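You operate a simulated robot arm through the tools that you are given. There is no shell and no other tool.

Carry out the task below with a simulated robot arm. There is one attempt and no reset: what you move stays moved.

## Task
Start up washer one.
Fine: main switch on, water and air open and reset pressed before START; leave the selectors and the drain as they are.

It is judged by the outcome, as a careful person would: the job done as asked, and still so three seconds after it is handed in. It fails if anything else is knocked over, pushed out of place, dropped, spilled or broken.

## Robot
A 7-joint arm with a fingered hand, fixed in place. Base frame: the origin is on the floor under the middle of its stand, x ahead of it, y to its left, z up. Units: mm, degrees, N and s.
It reaches about 1164 mm from its shoulder. Its first joint turns from -166.0 to 166.0 degrees. Payload 4.7 kg.
Tool frame: the origin (TCP) lies between the finger pads and is the grasp point; the fingertips stand 36 mm ahead of it; z points along the fingers, y is the line along which they close. The gripper opens to 120 mm; its body begins 42 mm behind the TCP. The gripper is a hand of 5 fingers: y runs from the thumb to the fingers, the wrist lies at [-18, -122, -210] in the tool frame, and closing takes about 1.5 s.
Orientation is that of the tool frame in the base frame, as a unit quaternion [x, y, z, w]. With the fingers straight down and the wrist toward the robot, the tool's x, y and z point along [0, 1, 0], [1, 0, 0] and [0, 0, -1] of the base frame.

## Interface
- The arm moves only by the tool drive_tool. Its argument "plan" is a list of rows, each an object (a shift or turn left out is 0, a gripper value left out holds the last) with "jaw": the finger opening in mm, from 0 to 120; "slide": the shift along the tool's x, y, z in mm, a list of three; "turn": the turn, a rotation vector about the tool's x, y, z in degrees, a list of three. In form: [{"jaw": jaw, "slide": [tx, ty, tz], "turn": [rx, ry, rz]}, ...]. A call has 1 to 20 rows; each row is the pose to reach, as a shift and turn from the pose commanded when the call began, along the tool's axes at that moment. Each row takes 0.2 s and may step no farther than 50 mm and 8.6 degrees from the row before; otherwise, or with a gripper value out of range, the whole call is refused. A pose out of reach is approached as far as the arm can. The call stops where the force on the tool passes 40 N (or 10 N more than at its start, if that is more) or the arm is blocked; 0.2 s more then pass. The fingers move at their own pace (about 45 mm/s each) and stop on an object; they squeeze with about 28 N. The grip force told is the motor's: it shows also when the fingers shut on nothing. Time passes only in rows, and 0.2 s behind the last, so rows that repeat a pose let the fingers close. It gives the time, the measured TCP pose, the force on the tool (base axes), the opening and the grip force at its end, in the units of the frame above (readings bear some noise), with the torque about the TCP (base axes, N m) and any sound that the robot's microphone picked up.
- Cameras (640 x 400 px; columns grow to the right, rows downward): "scene" is fixed at [396.8, -650.8, 1249.3]; the picture's right is [0.99, -0.12, 0.00], its down [-0.04, -0.34, -0.94] and it looks along [0.12, 0.93, -0.35] (base axes); focal length 348 px, centre (320, 200). "wrist" rides on the gripper at [73, -91, -143] in the tool frame; the picture's right is [-0.80, 0.28, -0.53], its down [-0.53, -0.73, 0.42] and it looks along [-0.27, 0.62, 0.74] (tool axes); focal length 234 px, centre (320, 200). There is no depth. A picture from a camera that has moved, and an enlarged one, comes with that camera's place and axes in the base frame and with its lens.
- get_image(camera): a new picture of that camera. The clock stands still meanwhile.
- set_grasp(shape): the hand has 5 fingers and takes this shape, open, in about a second: jaw (thumb against the fingers, like two jaws); tri (thumb and two fingers); tip (a fingertip pinch); poke (one finger out to press); point (the index stretched); flat (the hand flat); cup (the hand cupped); fist (a fist). The gripper value then closes the fingers along that shape, each until it touches; the sizes above hold for jaw. It gives what a move gives, with no picture.
- inspect(camera, box): a new picture of the part [left, top, right, bottom] of that camera's present view, enlarged. The clock stands still meanwhile.
- sign_off(): hands the job in; it is judged then, once.

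Nothing tells you positions but the pictures and the camera data. Unless the task says otherwise, let go and move clear before handing in.

The tools are called after "Emit:" by a JSON object that holds its "method" and its "body". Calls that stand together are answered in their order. drive_tool: Moves the arm, as the interface text tells. Its arguments: {"type":"object","properties":{"plan":{"type":"array","items":{"type":"object","properties":{"jaw":{"type":"number"},"slide":{"type":"array","items":{"type":"number"}},"turn":{"type":"array","items":{"type":"number"}}}}}},"required":["plan"]} The other tools are called the same way: set_grasp (shape) gives the hand a shape; get_image (camera) takes a picture; inspect (camera, box) takes an enlarged picture of a part of a camera's view; sign_off () hands the job in.

At the start:

```text
t: 0.0
tool_pos: [413.3, 540.9, 1015.7]
tcp_rot: [0.707, 0.707, 0.0, 0.0]
ft_force: [0.4, 0.1, 0.4]
ft_torque: [-0.03, 0.01, -0.02]
opening: 119.8
grip_force: 0.1
shape: jaw
```

scene: 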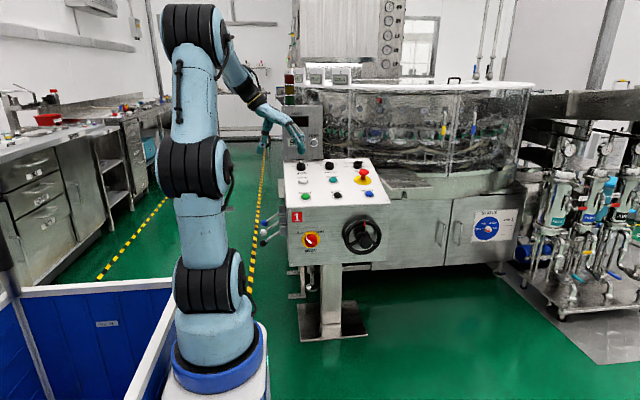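
wrist: 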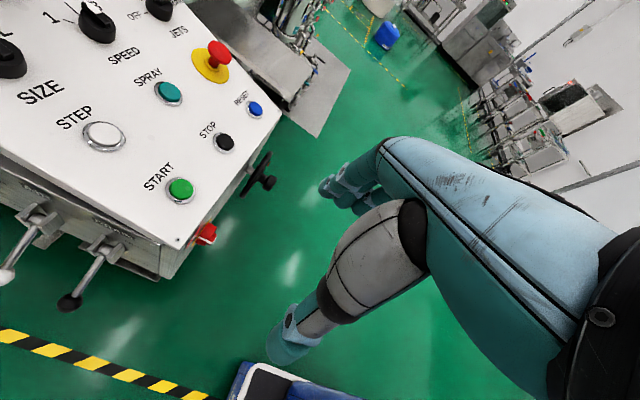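

I see a control console marked "1" ahead of the robot, with buttons on its sloped top, a red/yellow main switch and a handwheel on its front, and lever valves on its left side. I'll look closer before moving.

Emit:
{"method": "inspect", "body": {"camera": "scene", "box": [240, 140, 400, 240]}}

Emit:
{"method": "inspect", "body": {"camera": "scene", "box": [240, 200, 400, 300]}}

Emit:
{"method": "inspect", "body": {"camera": "wrist", "box": [0, 0, 320, 200]}}

Emit:
{"method": "inspect", "body": {"camera": "wrist", "box": [0, 150, 320, 350]}}

```text
4.00 times, centred on (320, 190) of scene
camera zoom: at [396.8, -650.8, 1249.3], right [0.99, -0.12, 0.0], down [-0.04, -0.34, -0.94], along [0.12, 0.93, -0.35], focal length 1393 px, centre (320, 240)
```

zoom: 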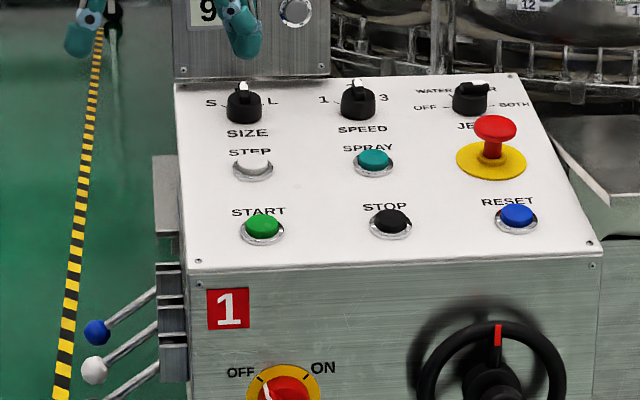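

```text
4.00 times, centred on (320, 250) of scene
camera zoom: at [396.8, -650.8, 1249.3], right [0.99, -0.12, 0.0], down [-0.04, -0.34, -0.94], along [0.12, 0.93, -0.35], focal length 1393 px, centre (320, 0)
```

zoom: 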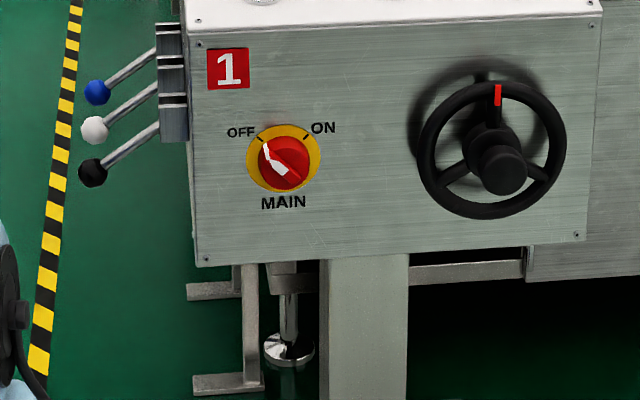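

```text
2.00 times, centred on (160, 100) of wrist
camera zoom: at [322.6, 613.2, 1159.5], right [0.28, -0.8, 0.53], down [-0.73, -0.53, -0.42], along [0.62, -0.27, -0.74], focal length 468 px, centre (640, 400)
```

zoom: 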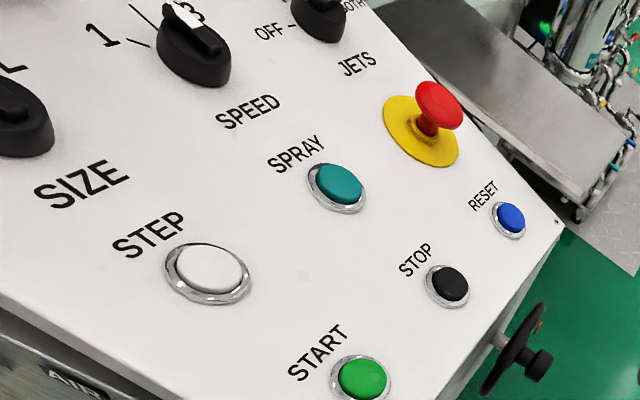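

```text
2.00 times, centred on (160, 250) of wrist
camera zoom: at [322.6, 613.2, 1159.5], right [0.28, -0.8, 0.53], down [-0.73, -0.53, -0.42], along [0.62, -0.27, -0.74], focal length 468 px, centre (640, 100)
```

zoom: 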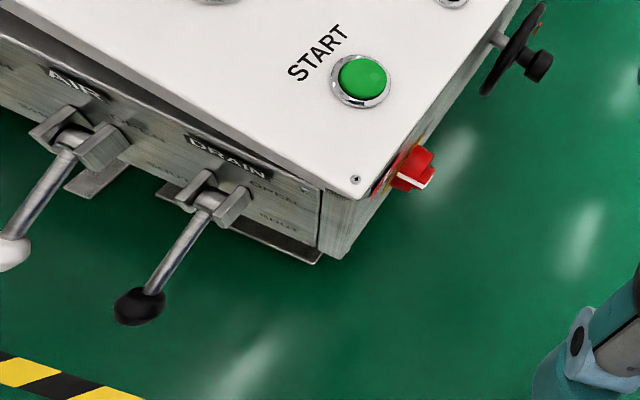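

The panel's START, STOP and RESET buttons sit near y≈700, z≈770. The valve levers stick out toward -x on the console's left side, near y≈766 to 980, and the main switch is on the front face near (517, 640, 600). I'll move the hand back and turn it so the wrist camera can read the valve side.

Emit:
{"method": "drive_tool", "body": {"plan": [{"slide": [0, -19, 31], "turn": [0, 0, -5]}, {"slide": [0, -38, 62], "turn": [0, 0, -10]}, {"slide": [0, -57, 93], "turn": [0, 0, -15]}, {"slide": [0, -75, 125], "turn": [0, 0, -20]}, {"slide": [0, -94, 156], "turn": [0, 0, -25]}, {"slide": [0, -113, 187], "turn": [0, 0, -30]}, {"slide": [0, -131, 218], "turn": [0, 0, -35]}, {"slide": [0, -150, 250], "turn": [0, 0, -40]}]}}

Emit:
{"method": "get_image", "body": {"camera": "wrist"}}

Emit:
{"method": "get_image", "body": {"camera": "scene"}}

```text
t: 1.8
tool_pos: [261.2, 540.5, 766.1]
tcp_rot: [0.422, 0.907, 0.0, -0.001]
ft_force: [-0.2, -0.8, 0.2]
ft_torque: [-0.02, -0.01, -0.01]
opening: 119.7
grip_force: 0.1
shape: jaw
```

```text
taken
camera wrist: at [146.0, 537.2, 909.5], right [0.73, -0.44, 0.52], down [-0.22, -0.88, -0.42], along [0.65, 0.2, -0.74], focal length 234 px, centre (320, 200)
```

wrist: 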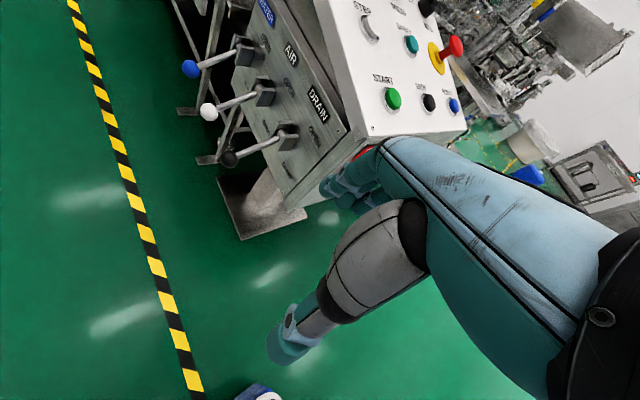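

```text
taken
```

scene: 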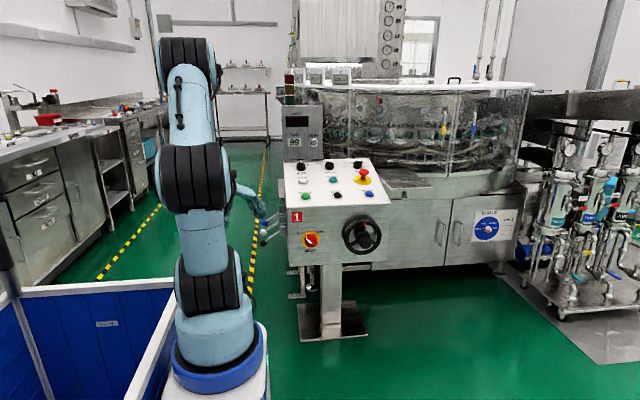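

Emit:
{"method": "inspect", "body": {"camera": "wrist", "box": [160, 0, 360, 200]}}

Emit:
{"method": "inspect", "body": {"camera": "wrist", "box": [340, 0, 480, 120]}}

```text
2.00 times, centred on (260, 100) of wrist
camera zoom: at [146.0, 537.2, 909.5], right [0.73, -0.44, 0.52], down [-0.22, -0.88, -0.42], along [0.65, 0.2, -0.74], focal length 468 px, centre (440, 400)
```

zoom: 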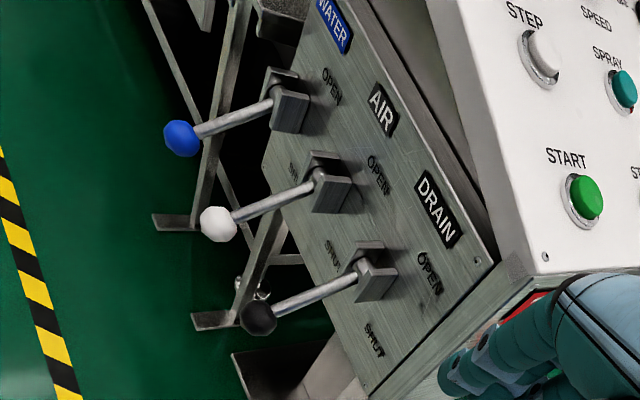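

```text
3.33 times, centred on (410, 60) of wrist
camera zoom: at [146.0, 537.2, 909.5], right [0.73, -0.44, 0.52], down [-0.22, -0.88, -0.42], along [0.65, 0.2, -0.74], focal length 781 px, centre (20, 667)
```

zoom: 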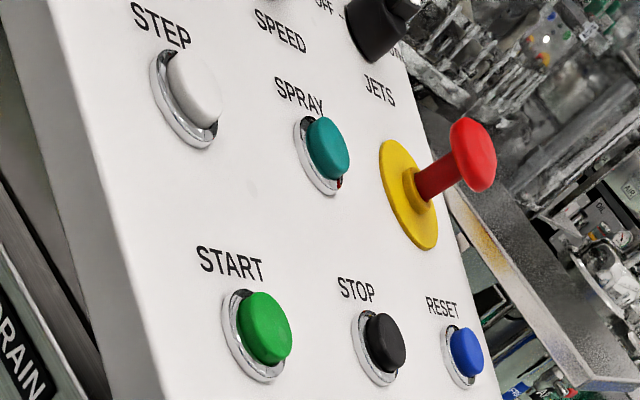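

The levers now read clearly: WATER is blue, AIR is white and DRAIN is black. Each has OPEN above and SHUT below, and all three are down at SHUT. The emergency stop is out. I'll start with the main switch, turning the hand to point at the front face for a closer look.

Emit:
{"method": "drive_tool", "body": {"plan": [{"slide": [-16.2, 10.2, 12.2], "turn": [-5.07, 5.53, -0.33]}, {"slide": [-32.4, 20.5, 24.3], "turn": [-10.13, 11.07, -0.65]}, {"slide": [-48.6, 30.7, 36.5], "turn": [-15.2, 16.6, -0.98]}, {"slide": [-64.8, 40.9, 48.7], "turn": [-20.27, 22.13, -1.3]}, {"slide": [-81, 51.2, 60.8], "turn": [-25.33, 27.67, -1.63]}, {"slide": [-97.2, 61.4, 73], "turn": [-30.4, 33.2, -1.95]}, {"slide": [-113.4, 71.6, 85.2], "turn": [-35.47, 38.73, -2.28]}, {"slide": [-129.6, 81.9, 97.3], "turn": [-40.53, 44.27, -2.6]}, {"slide": [-145.8, 92.1, 109.5], "turn": [-45.6, 49.8, -2.93]}, {"slide": [-162, 102.3, 121.7], "turn": [-50.67, 55.33, -3.25]}, {"slide": [-178.2, 112.6, 133.8], "turn": [-55.73, 60.87, -3.58]}, {"slide": [-194.4, 122.8, 146], "turn": [-60.8, 66.4, -3.9]}]}}

Emit:
{"method": "get_image", "body": {"camera": "wrist"}}

Emit:
{"method": "get_image", "body": {"camera": "scene"}}

```text
t: 4.4
tool_pos: [218.8, 381.9, 931.9]
tcp_rot: [0.315, 0.7, 0.62, -0.162]
ft_force: [-0.7, -0.8, 0.7]
ft_torque: [-0.05, 0.0, -0.02]
opening: 120.0
grip_force: 0.0
shape: jaw
out of reach, approached as far as the arm can: row 5, 6, 7, 8, 9, 10, 11, 12
```

```text
taken
camera wrist: at [82.9, 257.0, 933.0], right [0.69, -0.69, -0.19], down [0.0, 0.26, -0.97], along [0.72, 0.67, 0.18], focal length 234 px, centre (320, 200)
```

wrist: 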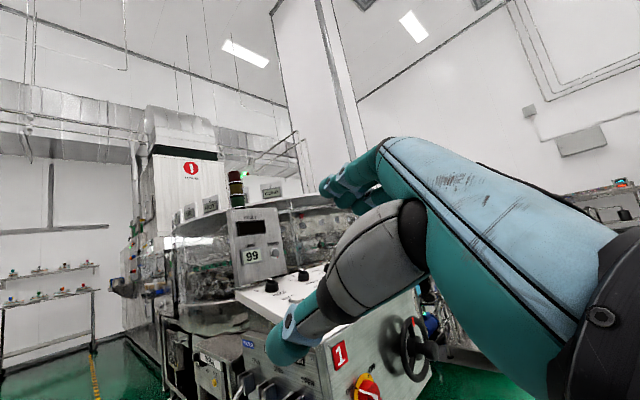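

```text
taken
```

scene: 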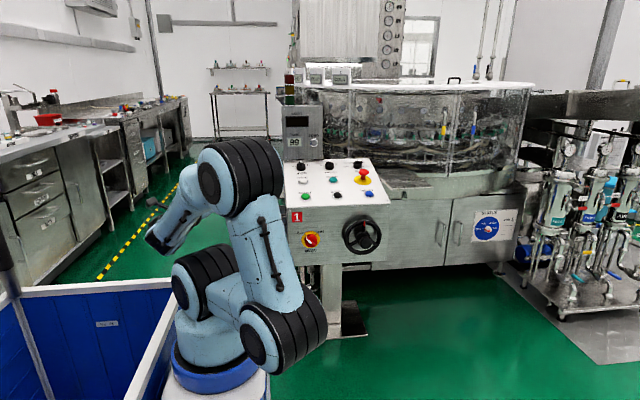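

The hand could not reach that horizontal pose. The arm folded up and stopped with the tool near (219, 382, 932), clear of everything. I'll make a small upward test move to learn which pose the commands start from, then go back to a natural downward pose.

Emit:
{"method": "drive_tool", "body": {"plan": [{"slide": [20, 22, -3]}]}}

```text
t: 4.8
tool_pos: [215.3, 383.1, 963.7]
tcp_rot: [0.316, 0.701, 0.619, -0.161]
ft_force: [-0.3, -0.6, -1.0]
ft_torque: [0.01, -0.01, 0.03]
opening: 120.0
grip_force: 0.0
shape: jaw
```

Commands start from the actual pose, so that test worked. Now I'll return the hand to fingers-down, a bit higher up, and look at how the arm is folded.

Emit:
{"method": "drive_tool", "body": {"plan": [{"slide": [-0.5, 2, 13.5], "turn": [5.12, -4.23, 0.11]}, {"slide": [-0.9, 4, 27], "turn": [10.23, -8.47, 0.22]}, {"slide": [-1.4, 6, 40.6], "turn": [15.35, -12.7, 0.33]}, {"slide": [-1.8, 8, 54.1], "turn": [20.47, -16.93, 0.43]}, {"slide": [-2.3, 10, 67.6], "turn": [25.58, -21.17, 0.54]}, {"slide": [-2.7, 12, 81.2], "turn": [30.7, -25.4, 0.65]}, {"slide": [-3.2, 14, 94.7], "turn": [35.82, -29.63, 0.76]}, {"slide": [-3.6, 16, 108.2], "turn": [40.93, -33.87, 0.87]}, {"slide": [-4.1, 18, 121.7], "turn": [46.05, -38.1, 0.98]}, {"slide": [-4.5, 20, 135.3], "turn": [51.17, -42.33, 1.08]}, {"slide": [-5, 22, 148.8], "turn": [56.28, -46.57, 1.19]}, {"slide": [-5.4, 24, 162.3], "turn": [61.4, -50.8, 1.3]}]}}

Emit:
{"method": "get_image", "body": {"camera": "scene"}}

```text
t: 7.4
tool_pos: [255.4, 537.9, 957.1]
tcp_rot: [0.423, 0.906, -0.001, -0.001]
ft_force: [0.1, 0.1, 0.6]
ft_torque: [0.0, 0.0, 0.0]
opening: 120.0
grip_force: 0.0
shape: jaw
```

```text
taken
```

scene: 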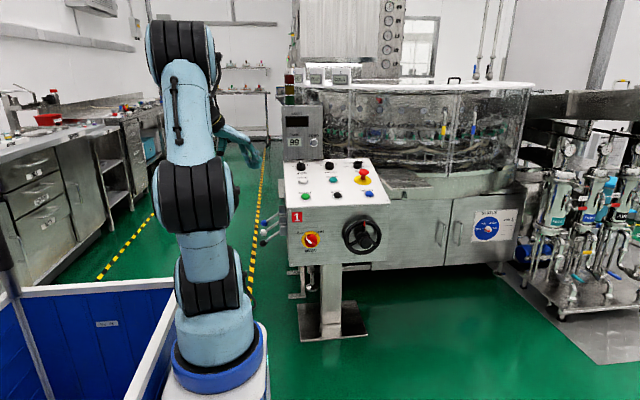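

The arm is back in its natural upright configuration. Next I'll set the poke shape and look at where the finger stands relative to the tool frame.

Emit:
{"method": "set_grasp", "body": {"shape": "poke"}}

Emit:
{"method": "get_image", "body": {"camera": "wrist"}}

Emit:
{"method": "inspect", "body": {"camera": "scene", "box": [180, 80, 300, 180]}}

```text
t: 8.3
tool_pos: [255.7, 537.7, 957.0]
tcp_rot: [0.423, 0.906, 0.0, 0.0]
ft_force: [0.2, 0.7, -0.4]
ft_torque: [0.01, 0.02, 0.0]
opening: 0.0
grip_force: 0.0
shape: poke
```

```text
taken
camera wrist: at [140.1, 534.8, 1100.8], right [0.73, -0.44, 0.52], down [-0.22, -0.88, -0.42], along [0.65, 0.19, -0.74], focal length 234 px, centre (320, 200)
```

wrist: 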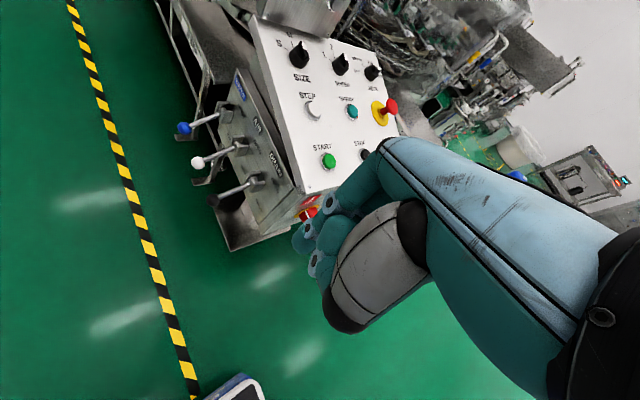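

```text
4.00 times, centred on (240, 130) of scene
camera zoom: at [396.8, -650.8, 1249.3], right [0.99, -0.12, 0.0], down [-0.04, -0.34, -0.94], along [0.12, 0.93, -0.35], focal length 1393 px, centre (640, 480)
```

zoom: 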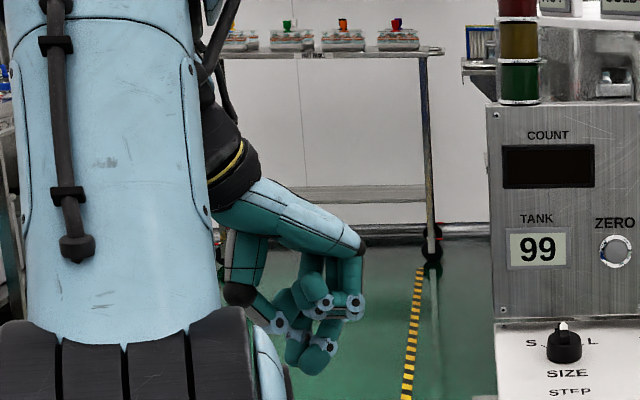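

Emit:
{"method": "inspect", "body": {"camera": "wrist", "box": [270, 160, 430, 340]}}

Emit:
{"method": "inspect", "body": {"camera": "scene", "box": [225, 130, 285, 180]}}

```text
2.22 times, centred on (350, 250) of wrist
camera zoom: at [140.1, 534.8, 1100.8], right [0.73, -0.44, 0.52], down [-0.22, -0.88, -0.42], along [0.65, 0.19, -0.74], focal length 520 px, centre (253, 89)
```

zoom: 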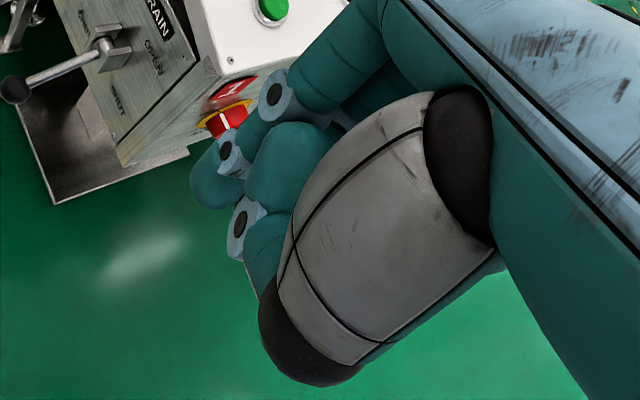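

```text
8.00 times, centred on (255, 155) of scene
camera zoom: at [396.8, -650.8, 1249.3], right [0.99, -0.12, 0.0], down [-0.04, -0.34, -0.94], along [0.12, 0.93, -0.35], focal length 2786 px, centre (840, 560)
```

zoom: 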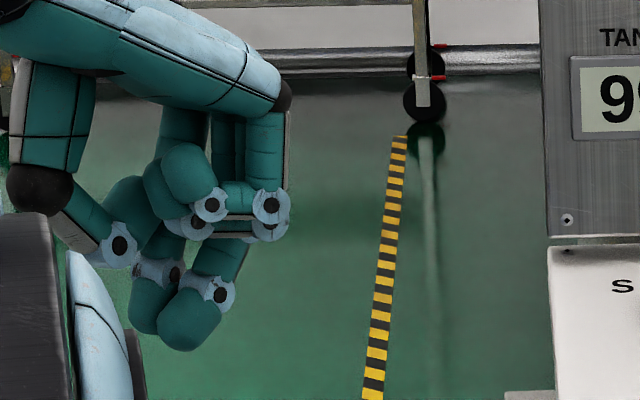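

Emit:
{"method": "set_grasp", "body": {"shape": "point"}}

Emit:
{"method": "inspect", "body": {"camera": "wrist", "box": [230, 160, 430, 340]}}

Emit:
{"method": "inspect", "body": {"camera": "scene", "box": [215, 130, 285, 185]}}

```text
t: 9.2
tool_pos: [255.7, 537.6, 956.5]
tcp_rot: [0.422, 0.907, 0.0, 0.0]
ft_force: [0.0, -0.1, -0.4]
ft_torque: [0.03, -0.03, 0.0]
opening: 0.0
grip_force: 0.1
shape: point
```

```text
2.22 times, centred on (330, 250) of wrist
camera zoom: at [140.1, 534.8, 1100.8], right [0.73, -0.44, 0.52], down [-0.22, -0.88, -0.42], along [0.65, 0.19, -0.74], focal length 520 px, centre (298, 89)
```

zoom: 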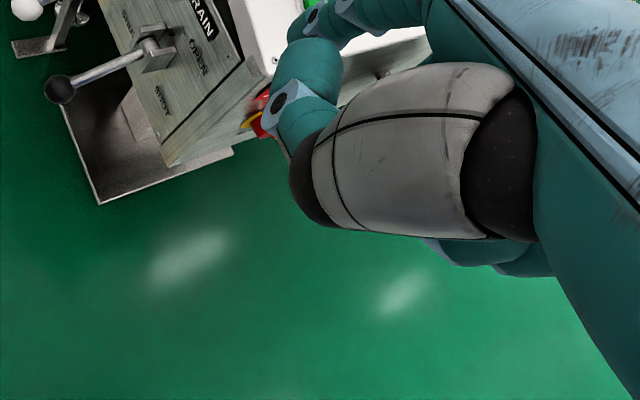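

```text
7.27 times, centred on (250, 158) of scene
camera zoom: at [396.8, -650.8, 1249.3], right [0.99, -0.12, 0.0], down [-0.04, -0.34, -0.94], along [0.12, 0.93, -0.35], focal length 2533 px, centre (829, 509)
```

zoom: 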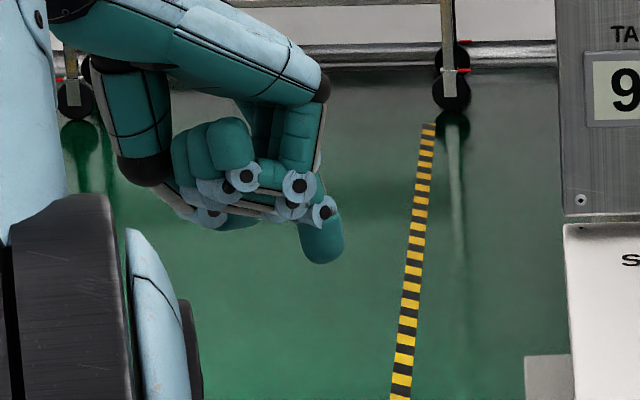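

The poke shape puts the index tip about 45 mm ahead of the TCP, close to the tool axis, which suits pressing. Next I'll move the hand in front of the console with the fingers tilted forward and down, to look at the main switch and handle close up.

Emit:
{"method": "set_grasp", "body": {"shape": "poke"}}

Emit:
{"method": "drive_tool", "body": {"plan": [{"slide": [-28.4, 12.9, 13.4], "turn": [0, 0, -6.25]}, {"slide": [-56.8, 25.8, 26.8], "turn": [0, 0, -12.5]}, {"slide": [-85.2, 38.7, 40.2], "turn": [0, 0, -18.75]}, {"slide": [-113.6, 51.6, 53.6], "turn": [0, 0, -25]}, {"slide": [-142, 64.5, 67], "turn": [0, 0, -31.25]}, {"slide": [-170.4, 77.4, 80.4], "turn": [0, 0, -37.5]}, {"slide": [-198.8, 90.3, 93.8], "turn": [0, 0, -43.75]}, {"slide": [-227.4, 103, 107], "turn": [0, 0, -50]}]}}

Emit:
{"method": "get_image", "body": {"camera": "scene"}}

```text
t: 10.1
tool_pos: [255.2, 537.6, 957.0]
tcp_rot: [0.423, 0.906, 0.0, -0.001]
ft_force: [-0.1, 0.2, 0.8]
ft_torque: [-0.01, -0.03, -0.01]
opening: 0.5
grip_force: 0.0
shape: poke
```

```text
t: 11.9
tool_pos: [480.2, 430.4, 849.9]
tcp_rot: [-0.001, 1.0, 0.0, 0.0]
ft_force: [-0.6, -0.6, 0.9]
ft_torque: [0.01, -0.02, -0.05]
opening: 0.0
grip_force: 0.1
shape: poke
```

```text
taken
```

scene: 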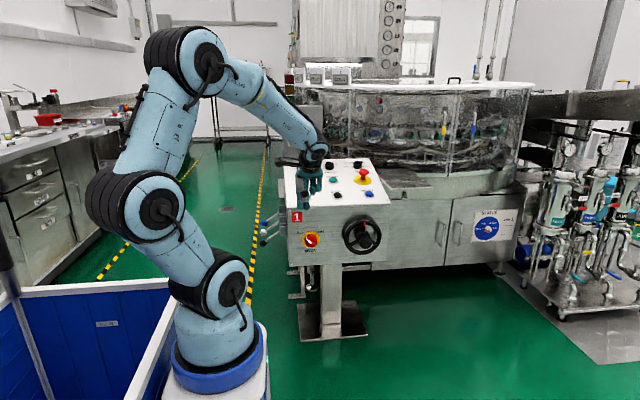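

Emit:
{"method": "inspect", "body": {"camera": "scene", "box": [280, 130, 344, 210]}}

Emit:
{"method": "get_image", "body": {"camera": "wrist"}}

```text
5.00 times, centred on (312, 170) of scene
camera zoom: at [396.8, -650.8, 1249.3], right [0.99, -0.12, 0.0], down [-0.04, -0.34, -0.94], along [0.12, 0.93, -0.35], focal length 1741 px, centre (360, 350)
```

zoom: 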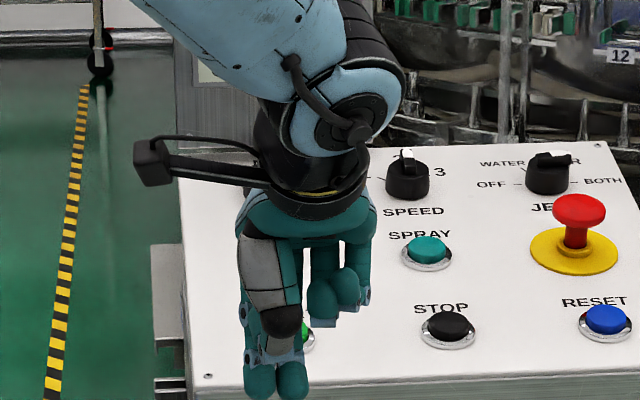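

```text
taken
camera wrist: at [409.1, 338.7, 993.3], right [0.8, 0.28, 0.52], down [0.53, -0.73, -0.43], along [0.27, 0.62, -0.74], focal length 234 px, centre (320, 200)
```

wrist: 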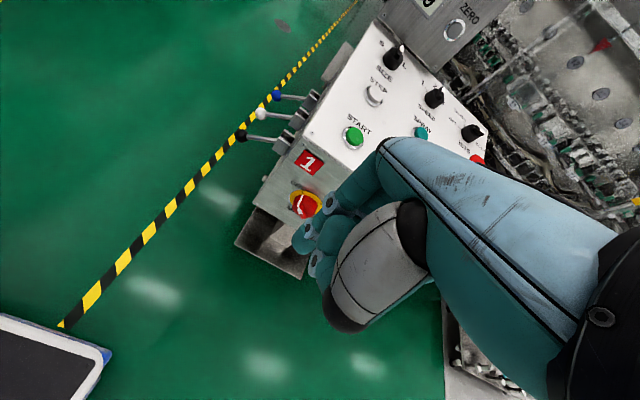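

Emit:
{"method": "inspect", "body": {"camera": "wrist", "box": [260, 150, 380, 340]}}

Emit:
{"method": "inspect", "body": {"camera": "scene", "box": [295, 165, 327, 210]}}

```text
2.11 times, centred on (320, 245) of wrist
camera zoom: at [409.1, 338.7, 993.3], right [0.8, 0.28, 0.52], down [0.53, -0.73, -0.43], along [0.27, 0.62, -0.74], focal length 493 px, centre (320, 105)
```

zoom: 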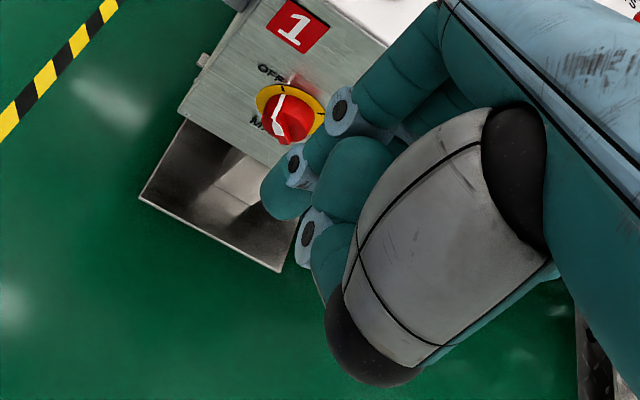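

```text
8.89 times, centred on (311, 188) of scene
camera zoom: at [396.8, -650.8, 1249.3], right [0.99, -0.12, 0.0], down [-0.04, -0.34, -0.94], along [0.12, 0.93, -0.35], focal length 3096 px, centre (400, 311)
```

zoom: 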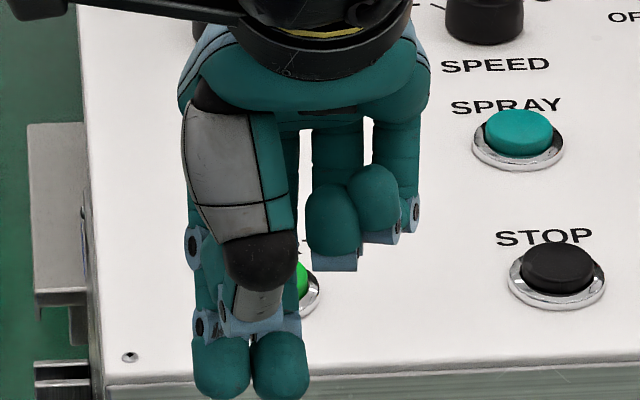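

The poke view shows two tips close together, so I'm not sure which one leads. I'll check how the gripper value changes this shape while still clear of everything.

Emit:
{"method": "drive_tool", "body": {"plan": [{"jaw": 0}, {"jaw": 0}, {"jaw": 0}, {"jaw": 0}, {"jaw": 0}, {"jaw": 0}, {"jaw": 0}]}}

Emit:
{"method": "inspect", "body": {"camera": "wrist", "box": [260, 150, 380, 340]}}

Emit:
{"method": "inspect", "body": {"camera": "scene", "box": [295, 165, 327, 210]}}

```text
t: 13.5
tool_pos: [480.0, 430.3, 850.9]
tcp_rot: [0.0, 1.0, 0.0, -0.002]
ft_force: [0.6, 0.3, 0.4]
ft_torque: [-0.03, 0.02, -0.01]
opening: 0.1
grip_force: 27.9
shape: jaw
```

```text
2.11 times, centred on (320, 245) of wrist
camera zoom: at [408.9, 338.8, 993.1], right [0.8, 0.28, 0.52], down [0.53, -0.73, -0.42], along [0.27, 0.62, -0.74], focal length 493 px, centre (320, 105)
```

zoom: 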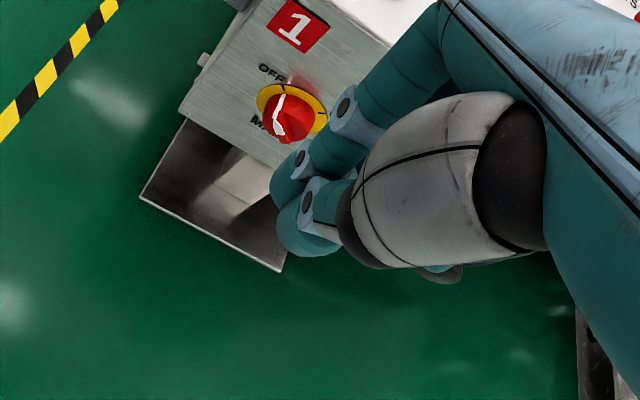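

```text
8.89 times, centred on (311, 188) of scene
camera zoom: at [396.8, -650.8, 1249.3], right [0.99, -0.12, 0.0], down [-0.04, -0.34, -0.94], along [0.12, 0.93, -0.35], focal length 3096 px, centre (400, 311)
```

zoom: 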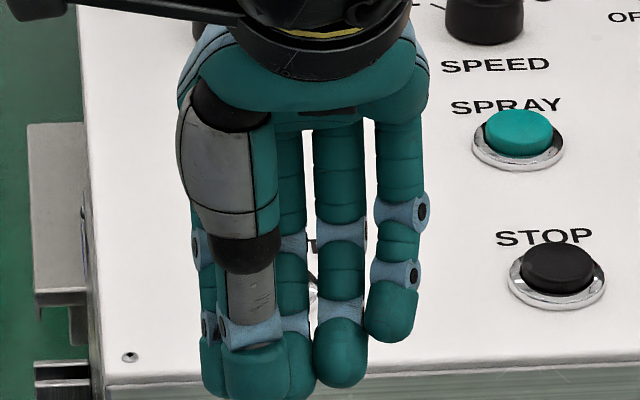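

Giving a gripper value returns the hand to the jaw shape, closed here. So I'll use poke without a jaw value when I press. Now I'll tilt the hand and move to a closer, clear view of the main switch.

Emit:
{"method": "drive_tool", "body": {"plan": [{"slide": [-20, 7, 24], "turn": [-4.3, 0, 0]}, {"slide": [-40, 14, 48], "turn": [-8.6, 0, 0]}, {"slide": [-60, 21, 73], "turn": [-12.9, 0, 0]}, {"slide": [-80, 28, 97], "turn": [-17.2, 0, 0]}, {"slide": [-100, 36, 121], "turn": [-21.5, 0, 0]}, {"slide": [-120, 43, 146], "turn": [-25.8, 0, 0]}, {"slide": [-140, 50, 170], "turn": [-30, 0, 0]}]}}

Emit:
{"method": "get_image", "body": {"camera": "wrist"}}

Emit:
{"method": "get_image", "body": {"camera": "scene"}}

```text
t: 15.1
tool_pos: [620.0, 481.5, 680.5]
tcp_rot: [0.0, 0.966, 0.26, 0.0]
ft_force: [0.2, 1.1, 0.5]
ft_torque: [-0.06, 0.02, -0.01]
opening: 0.1
grip_force: 28.4
shape: jaw
```

```text
taken
camera wrist: at [548.4, 329.3, 758.8], right [0.8, -0.02, 0.59], down [0.53, -0.42, -0.73], along [0.27, 0.91, -0.33], focal length 234 px, centre (320, 200)
```

wrist: 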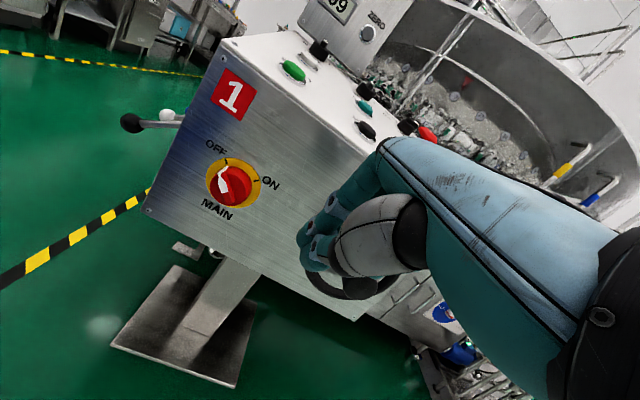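

```text
taken
```

scene: 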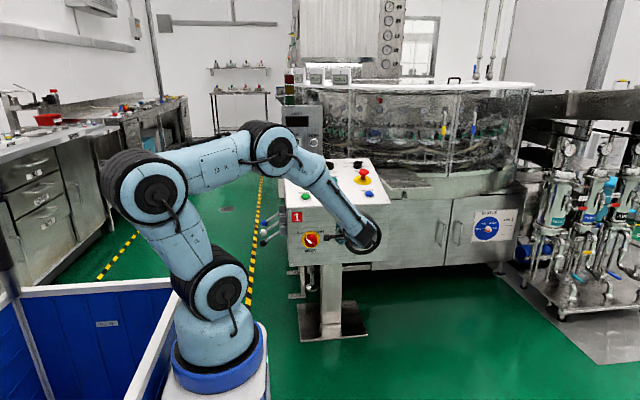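

Emit:
{"method": "inspect", "body": {"camera": "wrist", "box": [180, 120, 300, 240]}}

```text
3.33 times, centred on (240, 180) of wrist
camera zoom: at [548.4, 329.3, 758.8], right [0.8, -0.02, 0.59], down [0.53, -0.42, -0.73], along [0.27, 0.91, -0.33], focal length 781 px, centre (587, 267)
```

zoom: 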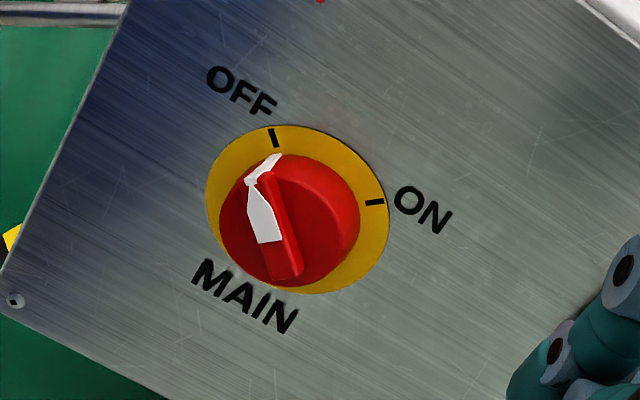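

The main switch is a red knob with a raised ridge, currently at OFF, and it needs a 90° clockwise turn to ON. Its plate centre is about (525, 641, 596). I'll set poke and look at the finger from here.

Emit:
{"method": "set_grasp", "body": {"shape": "poke"}}

Emit:
{"method": "inspect", "body": {"camera": "scene", "box": [310, 190, 390, 270]}}

Emit:
{"method": "inspect", "body": {"camera": "wrist", "box": [260, 150, 380, 340]}}

```text
t: 16.0
tool_pos: [618.8, 479.8, 678.6]
tcp_rot: [0.0, 0.966, 0.258, -0.002]
ft_force: [0.3, 0.3, 0.0]
ft_torque: [0.01, -0.02, -0.04]
opening: 0.0
grip_force: 0.1
shape: poke
```

```text
5.00 times, centred on (350, 230) of scene
camera zoom: at [396.8, -650.8, 1249.3], right [0.99, -0.12, 0.0], down [-0.04, -0.34, -0.94], along [0.12, 0.93, -0.35], focal length 1741 px, centre (170, 50)
```

zoom: 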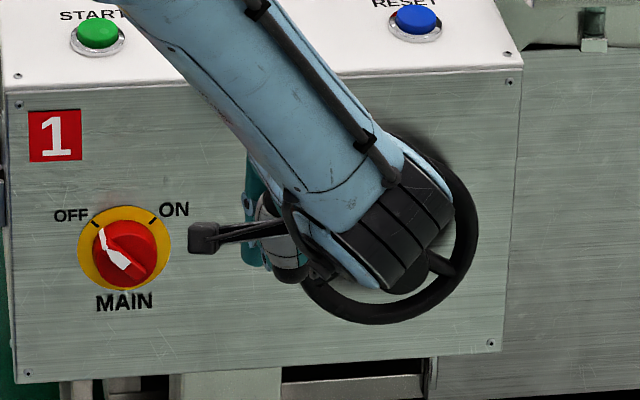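

```text
2.11 times, centred on (320, 245) of wrist
camera zoom: at [548.0, 329.1, 759.0], right [0.8, -0.02, 0.59], down [0.53, -0.42, -0.73], along [0.27, 0.91, -0.33], focal length 493 px, centre (320, 105)
```

zoom: 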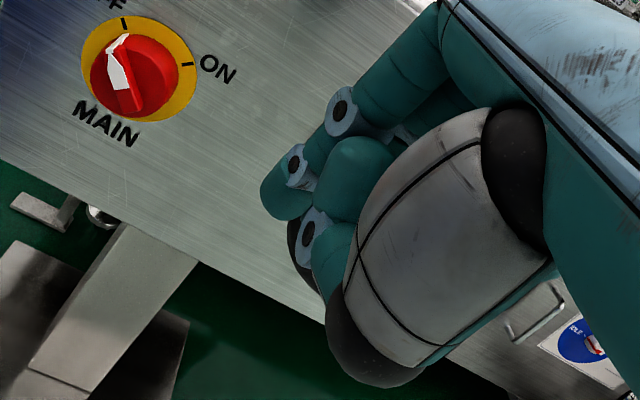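

The ridge's pointer is on OFF. I'll steepen the hand's tilt step by step while moving left of the knob, and watch reachability.

Emit:
{"method": "drive_tool", "body": {"plan": [{"slide": [43, 6, 20], "turn": [-5, 0, 0]}, {"slide": [86, 11, 40], "turn": [-10, 0, 0]}]}}

```text
t: 16.6
tool_pos: [534.7, 507.4, 651.6]
tcp_rot: [0.001, 0.94, 0.342, 0.001]
ft_force: [0.8, 0.2, 0.3]
ft_torque: [-0.04, -0.02, 0.0]
opening: 0.1
grip_force: 0.0
shape: poke
```

Emit:
{"method": "drive_tool", "body": {"plan": [{"slide": [44, 2.4, 23], "turn": [-5, 0, 0]}, {"slide": [88, 4.7, 45.7], "turn": [-10, 0, 0]}]}}

Emit:
{"method": "get_image", "body": {"camera": "wrist"}}

Emit:
{"method": "inspect", "body": {"camera": "scene", "box": [220, 150, 380, 290]}}

```text
t: 17.2
tool_pos: [446.7, 540.9, 619.4]
tcp_rot: [0.001, 0.906, 0.423, 0.001]
ft_force: [0.4, 0.1, 0.1]
ft_torque: [-0.02, 0.0, -0.01]
opening: 0.0
grip_force: 0.1
shape: poke
```

```text
taken
camera wrist: at [374.2, 372.7, 640.9], right [0.8, -0.22, 0.55], down [0.53, -0.15, -0.83], along [0.27, 0.96, 0.0], focal length 234 px, centre (320, 200)
```

wrist: 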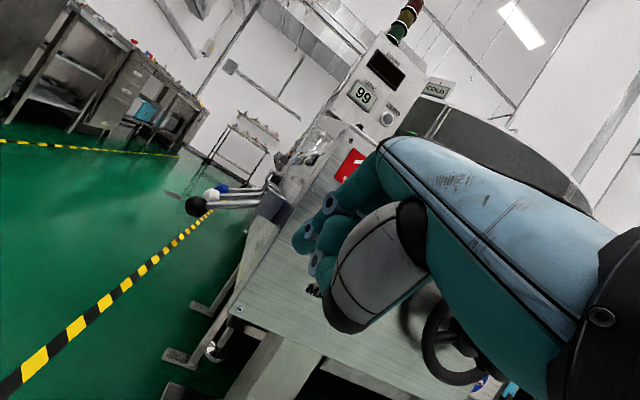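

```text
2.86 times, centred on (300, 220) of scene
camera zoom: at [396.8, -650.8, 1249.3], right [0.99, -0.12, 0.0], down [-0.04, -0.34, -0.94], along [0.12, 0.93, -0.35], focal length 995 px, centre (377, 143)
```

zoom: 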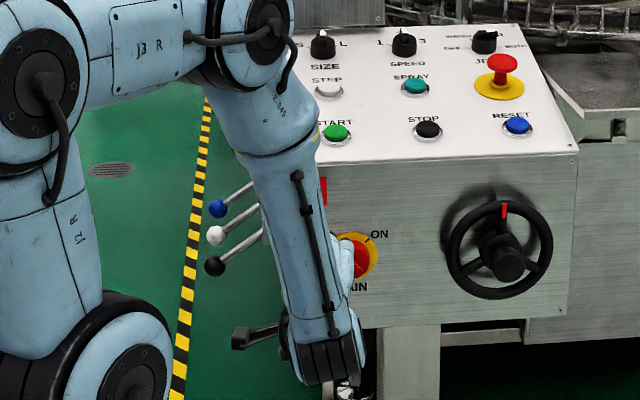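

The hand is now tilted 50°, left of the knob and about 60 mm off the face. I'll ease forward onto the blank face to learn exactly where the fingertip is.

Emit:
{"method": "drive_tool", "body": {"plan": [{"slide": [0, 14.5, 17.2]}, {"slide": [0, 28.9, 34.5]}]}}

Emit:
{"method": "drive_tool", "body": {"plan": [{"slide": [0, 1.9, 2.3]}, {"slide": [0, 3.9, 4.6]}]}}

Emit:
{"method": "get_image", "body": {"camera": "wrist"}}

```text
t: 17.8
tool_pos: [446.4, 586.2, 618.6]
tcp_rot: [0.0, 0.907, 0.422, -0.001]
ft_force: [0.7, -0.2, 0.5]
ft_torque: [0.02, 0.02, 0.01]
opening: 0.3
grip_force: 0.0
shape: poke
```

```text
t: 18.4
tool_pos: [446.3, 593.1, 620.1]
tcp_rot: [0.001, 0.906, 0.423, 0.0]
ft_force: [0.6, 1.2, -0.7]
ft_torque: [0.06, 0.01, 0.01]
opening: 0.0
grip_force: 0.1
shape: poke
```

```text
taken
camera wrist: at [375.2, 424.3, 641.4], right [0.8, -0.22, 0.55], down [0.53, -0.15, -0.83], along [0.27, 0.96, 0.0], focal length 234 px, centre (320, 200)
```

wrist: 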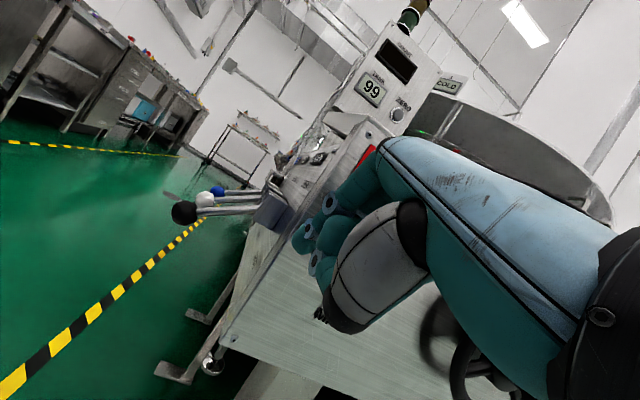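

Emit:
{"method": "drive_tool", "body": {"plan": [{"slide": [0, 1.6, 1.9]}, {"slide": [0, 3.2, 3.8]}]}}

Emit:
{"method": "drive_tool", "body": {"plan": [{"slide": [0, 1.6, 1.9]}]}}

Emit:
{"method": "drive_tool", "body": {"plan": [{"slide": [0, 1.6, 1.9]}]}}

```text
t: 19.0
tool_pos: [447.5, 597.3, 618.0]
tcp_rot: [0.001, 0.907, 0.421, 0.0]
ft_force: [0.4, -0.3, -0.6]
ft_torque: [0.02, 0.0, -0.02]
opening: 0.1
grip_force: 0.1
shape: poke
```

```text
t: 19.4
tool_pos: [446.8, 601.1, 619.2]
tcp_rot: [0.001, 0.906, 0.422, 0.0]
ft_force: [1.1, -1.1, -0.3]
ft_torque: [-0.03, -0.01, -0.01]
opening: 0.2
grip_force: 0.0
shape: poke
```

```text
t: 19.8
tool_pos: [446.8, 603.5, 619.2]
tcp_rot: [-0.001, 0.906, 0.423, -0.001]
ft_force: [0.4, -0.1, 0.8]
ft_torque: [0.02, 0.01, 0.02]
opening: 0.4
grip_force: 0.0
shape: poke
```

Emit:
{"method": "drive_tool", "body": {"plan": [{"slide": [0, 1.6, 1.9]}]}}

Emit:
{"method": "drive_tool", "body": {"plan": [{"slide": [0, 1.6, 1.9]}]}}

Emit:
{"method": "drive_tool", "body": {"plan": [{"slide": [0, 1.6, 1.9]}]}}

Emit:
{"method": "drive_tool", "body": {"plan": [{"slide": [0, 1.6, 1.9]}]}}

```text
t: 20.2
tool_pos: [446.9, 606.3, 618.2]
tcp_rot: [0.001, 0.906, 0.423, 0.0]
ft_force: [-0.4, 0.6, -0.3]
ft_torque: [0.0, -0.01, 0.02]
opening: 0.1
grip_force: 0.0
shape: poke
```

```text
t: 20.6
tool_pos: [447.3, 608.0, 617.6]
tcp_rot: [0.001, 0.907, 0.422, 0.0]
ft_force: [1.1, -0.1, -0.4]
ft_torque: [0.06, 0.02, 0.0]
opening: 0.0
grip_force: 0.1
shape: poke
```

```text
t: 21.0
tool_pos: [446.8, 611.3, 617.8]
tcp_rot: [0.001, 0.906, 0.422, 0.0]
ft_force: [0.2, 0.6, -0.1]
ft_torque: [0.0, -0.01, 0.01]
opening: 0.0
grip_force: 0.2
shape: poke
```

```text
t: 21.4
tool_pos: [447.7, 613.7, 619.4]
tcp_rot: [0.0, 0.906, 0.423, -0.001]
ft_force: [-0.1, -0.3, 0.1]
ft_torque: [0.02, -0.03, -0.03]
opening: 0.0
grip_force: 0.0
shape: poke
```

Emit:
{"method": "inspect", "body": {"camera": "wrist", "box": [240, 130, 400, 330]}}

Emit:
{"method": "inspect", "body": {"camera": "scene", "box": [240, 170, 360, 290]}}

```text
2.00 times, centred on (320, 230) of wrist
camera zoom: at [375.1, 445.3, 641.4], right [0.8, -0.22, 0.55], down [0.53, -0.15, -0.83], along [0.27, 0.96, 0.0], focal length 468 px, centre (320, 140)
```

zoom: 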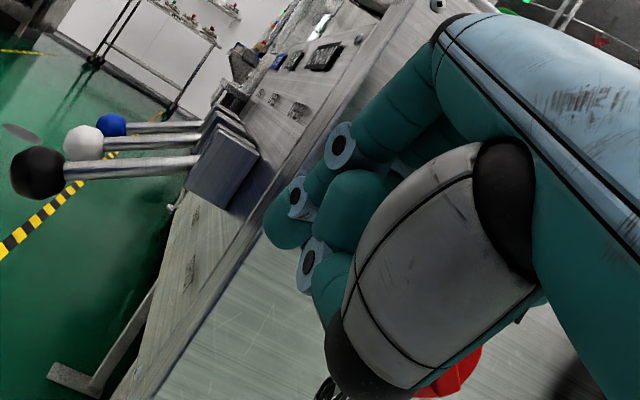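

```text
3.33 times, centred on (300, 230) of scene
camera zoom: at [396.8, -650.8, 1249.3], right [0.99, -0.12, 0.0], down [-0.04, -0.34, -0.94], along [0.12, 0.93, -0.35], focal length 1161 px, centre (387, 100)
```

zoom: 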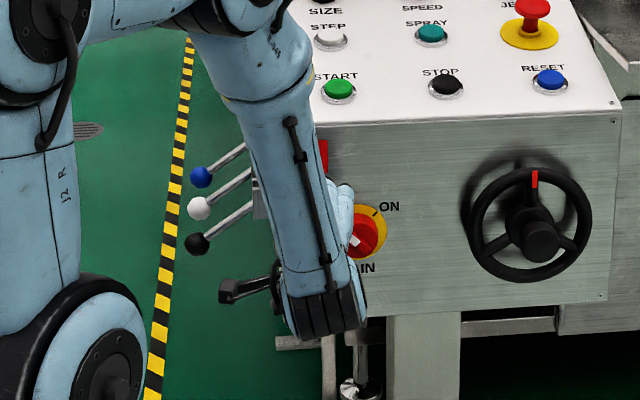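

Emit:
{"method": "drive_tool", "body": {"plan": [{"slide": [0, 1.6, 1.9]}]}}

Emit:
{"method": "drive_tool", "body": {"plan": [{"slide": [0, 1.6, 1.9]}]}}

Emit:
{"method": "drive_tool", "body": {"plan": [{"slide": [0, 1.6, 1.9]}]}}

Emit:
{"method": "drive_tool", "body": {"plan": [{"slide": [0, 1.6, 1.9]}]}}

```text
t: 21.8
tool_pos: [446.8, 615.3, 619.7]
tcp_rot: [0.001, 0.906, 0.423, 0.001]
ft_force: [0.2, 0.0, -0.2]
ft_torque: [0.01, -0.02, -0.01]
opening: 0.0
grip_force: 0.0
shape: poke
```

```text
t: 22.2
tool_pos: [446.4, 618.8, 618.9]
tcp_rot: [0.001, 0.906, 0.424, 0.0]
ft_force: [-0.2, -1.9, 0.0]
ft_torque: [0.0, 0.02, -0.04]
opening: 0.1
grip_force: 0.0
shape: poke
```

```text
t: 22.6
tool_pos: [446.7, 620.7, 619.4]
tcp_rot: [0.001, 0.906, 0.422, 0.0]
ft_force: [0.0, -10.3, 3.1]
ft_torque: [0.02, 0.01, -0.01]
opening: 0.1
grip_force: 0.0
shape: poke
```

```text
t: 23.0
tool_pos: [447.3, 621.6, 618.4]
tcp_rot: [0.001, 0.907, 0.422, -0.001]
ft_force: [-1.3, -26.2, 7.7]
ft_torque: [-0.15, 0.1, 0.11]
opening: 0.0
grip_force: 0.1
shape: poke
```

I felt the face with the fingertip at TCP y≈618. Now I'll back off about 15 mm, so the tip overlaps the knob's raised ridge but not its base, and move up to the ridge's left side.

Emit:
{"method": "drive_tool", "body": {"plan": [{"slide": [0, -12.3, -14.6]}, {"slide": [-12, -14.2, -13]}, {"slide": [-23, -16.1, -11.4]}]}}

Emit:
{"method": "inspect", "body": {"camera": "wrist", "box": [240, 130, 440, 330]}}

Emit:
{"method": "inspect", "body": {"camera": "scene", "box": [270, 190, 360, 270]}}

```text
t: 23.8
tool_pos: [469.4, 603.4, 613.2]
tcp_rot: [0.0, 0.906, 0.423, -0.001]
ft_force: [1.1, 0.2, -0.4]
ft_torque: [-0.01, -0.02, -0.01]
opening: 0.0
grip_force: 0.0
shape: poke
```

```text
2.00 times, centred on (340, 230) of wrist
camera zoom: at [398.1, 435.3, 636.3], right [0.8, -0.22, 0.55], down [0.53, -0.15, -0.83], along [0.27, 0.96, 0.0], focal length 468 px, centre (280, 140)
```

zoom: 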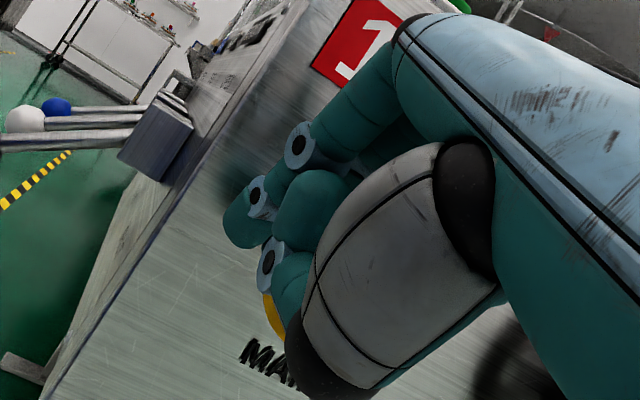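

```text
5.00 times, centred on (315, 230) of scene
camera zoom: at [396.8, -650.8, 1249.3], right [0.99, -0.12, 0.0], down [-0.04, -0.34, -0.94], along [0.12, 0.93, -0.35], focal length 1741 px, centre (345, 50)
```

zoom: 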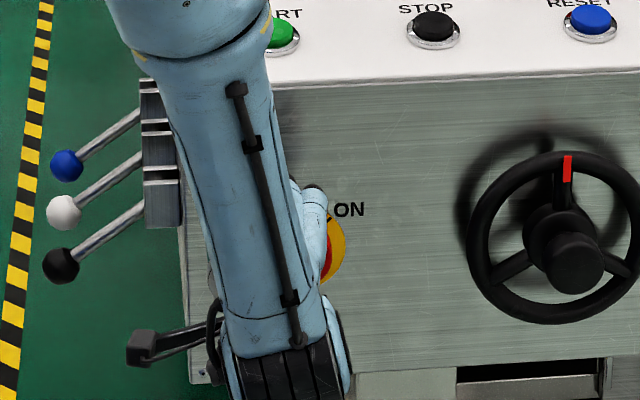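

Emit:
{"method": "drive_tool", "body": {"plan": [{"slide": [-5, -0.4, 0.3]}, {"slide": [-10, -0.8, 0.6]}, {"slide": [-14, -1.1, 1]}, {"slide": [-18, -1.5, 1.3]}]}}

```text
t: 24.8
tool_pos: [484.1, 603.9, 611.8]
tcp_rot: [-0.002, 0.907, 0.422, -0.002]
ft_force: [-21.8, -6.8, 5.2]
ft_torque: [0.01, 0.37, 0.39]
opening: 0.0
grip_force: 0.0
shape: poke
```

The finger met the knob's rounded side at about the 9 o'clock height, so I need to be further out in front of its base. I'll back away, then look for the knob's front surface beside the ridge.

Emit:
{"method": "drive_tool", "body": {"plan": [{"slide": [3, -6.4, -7.7]}, {"slide": [3, -12.9, -15.3]}]}}

Emit:
{"method": "inspect", "body": {"camera": "wrist", "box": [240, 130, 440, 330]}}

Emit:
{"method": "inspect", "body": {"camera": "scene", "box": [285, 210, 345, 270]}}

```text
t: 25.4
tool_pos: [487.0, 583.3, 612.2]
tcp_rot: [0.001, 0.906, 0.423, 0.0]
ft_force: [-0.5, -0.4, -0.2]
ft_torque: [0.0, 0.06, -0.01]
opening: 0.0
grip_force: 0.2
shape: poke
```

```text
2.00 times, centred on (340, 230) of wrist
camera zoom: at [414.7, 415.3, 634.7], right [0.8, -0.23, 0.55], down [0.53, -0.15, -0.83], along [0.27, 0.96, 0.0], focal length 468 px, centre (280, 140)
```

zoom: 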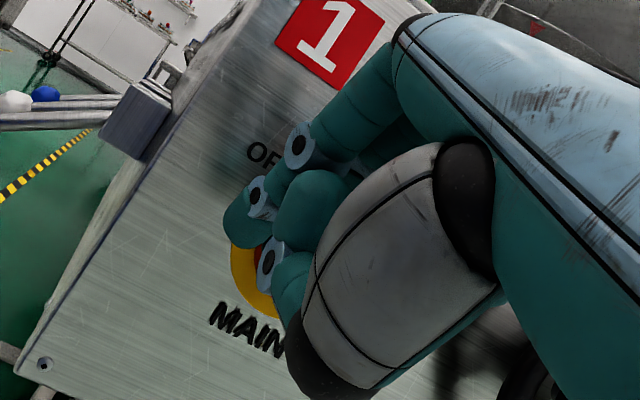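

```text
6.67 times, centred on (315, 240) of scene
camera zoom: at [396.8, -650.8, 1249.3], right [0.99, -0.12, 0.0], down [-0.04, -0.34, -0.94], along [0.12, 0.93, -0.35], focal length 2322 px, centre (353, -67)
```

zoom: 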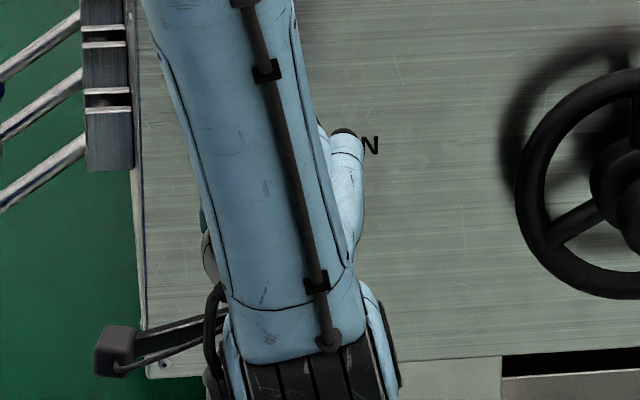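

Emit:
{"method": "drive_tool", "body": {"plan": [{"slide": [0, -6.1, 5.1]}, {"slide": [0, -2.3, 9.7]}]}}

Emit:
{"method": "drive_tool", "body": {"plan": [{"slide": [0, 1.6, 1.9]}]}}

Emit:
{"method": "drive_tool", "body": {"plan": [{"slide": [0, 1.6, 1.9]}]}}

Emit:
{"method": "drive_tool", "body": {"plan": [{"slide": [0, 1.6, 1.9]}]}}

```text
t: 26.0
tool_pos: [484.7, 589.5, 604.8]
tcp_rot: [0.0, 0.907, 0.422, -0.001]
ft_force: [0.1, 0.2, -0.1]
ft_torque: [-0.02, -0.01, 0.01]
opening: 0.3
grip_force: 0.1
shape: poke
```

```text
t: 26.4
tool_pos: [485.5, 591.0, 604.1]
tcp_rot: [0.0, 0.906, 0.422, -0.001]
ft_force: [-0.6, -1.5, 0.1]
ft_torque: [0.01, -0.02, 0.0]
opening: 0.0
grip_force: 0.1
shape: poke
```

```text
t: 26.8
tool_pos: [484.3, 596.0, 604.9]
tcp_rot: [0.0, 0.906, 0.422, -0.001]
ft_force: [0.7, -0.2, -0.3]
ft_torque: [0.01, 0.03, 0.01]
opening: 0.2
grip_force: 0.0
shape: poke
```

```text
t: 27.2
tool_pos: [484.4, 597.2, 604.5]
tcp_rot: [-0.001, 0.906, 0.423, -0.001]
ft_force: [-0.3, 0.1, 0.2]
ft_torque: [0.0, -0.01, 0.0]
opening: 0.0
grip_force: 0.1
shape: poke
```

Emit:
{"method": "drive_tool", "body": {"plan": [{"slide": [0, 1.6, 1.9]}]}}

Emit:
{"method": "drive_tool", "body": {"plan": [{"slide": [0, 1.6, 1.9]}]}}

Emit:
{"method": "drive_tool", "body": {"plan": [{"slide": [0, 1.6, 1.9]}]}}

```text
t: 27.6
tool_pos: [484.6, 599.8, 602.8]
tcp_rot: [0.001, 0.907, 0.422, -0.001]
ft_force: [-2.0, -2.7, -0.4]
ft_torque: [-0.01, 0.02, 0.0]
opening: 0.0
grip_force: 0.0
shape: poke
```

```text
t: 28.0
tool_pos: [484.6, 602.1, 601.1]
tcp_rot: [-0.001, 0.907, 0.421, -0.002]
ft_force: [-7.2, -9.2, -0.7]
ft_torque: [-0.14, 0.08, 0.03]
opening: 0.0
grip_force: 0.0
shape: poke
```

```text
t: 28.4
tool_pos: [484.6, 605.5, 604.1]
tcp_rot: [0.0, 0.906, 0.423, -0.001]
ft_force: [-9.3, -2.9, -0.3]
ft_torque: [-0.07, 0.11, 0.19]
opening: 0.1
grip_force: 0.1
shape: poke
```

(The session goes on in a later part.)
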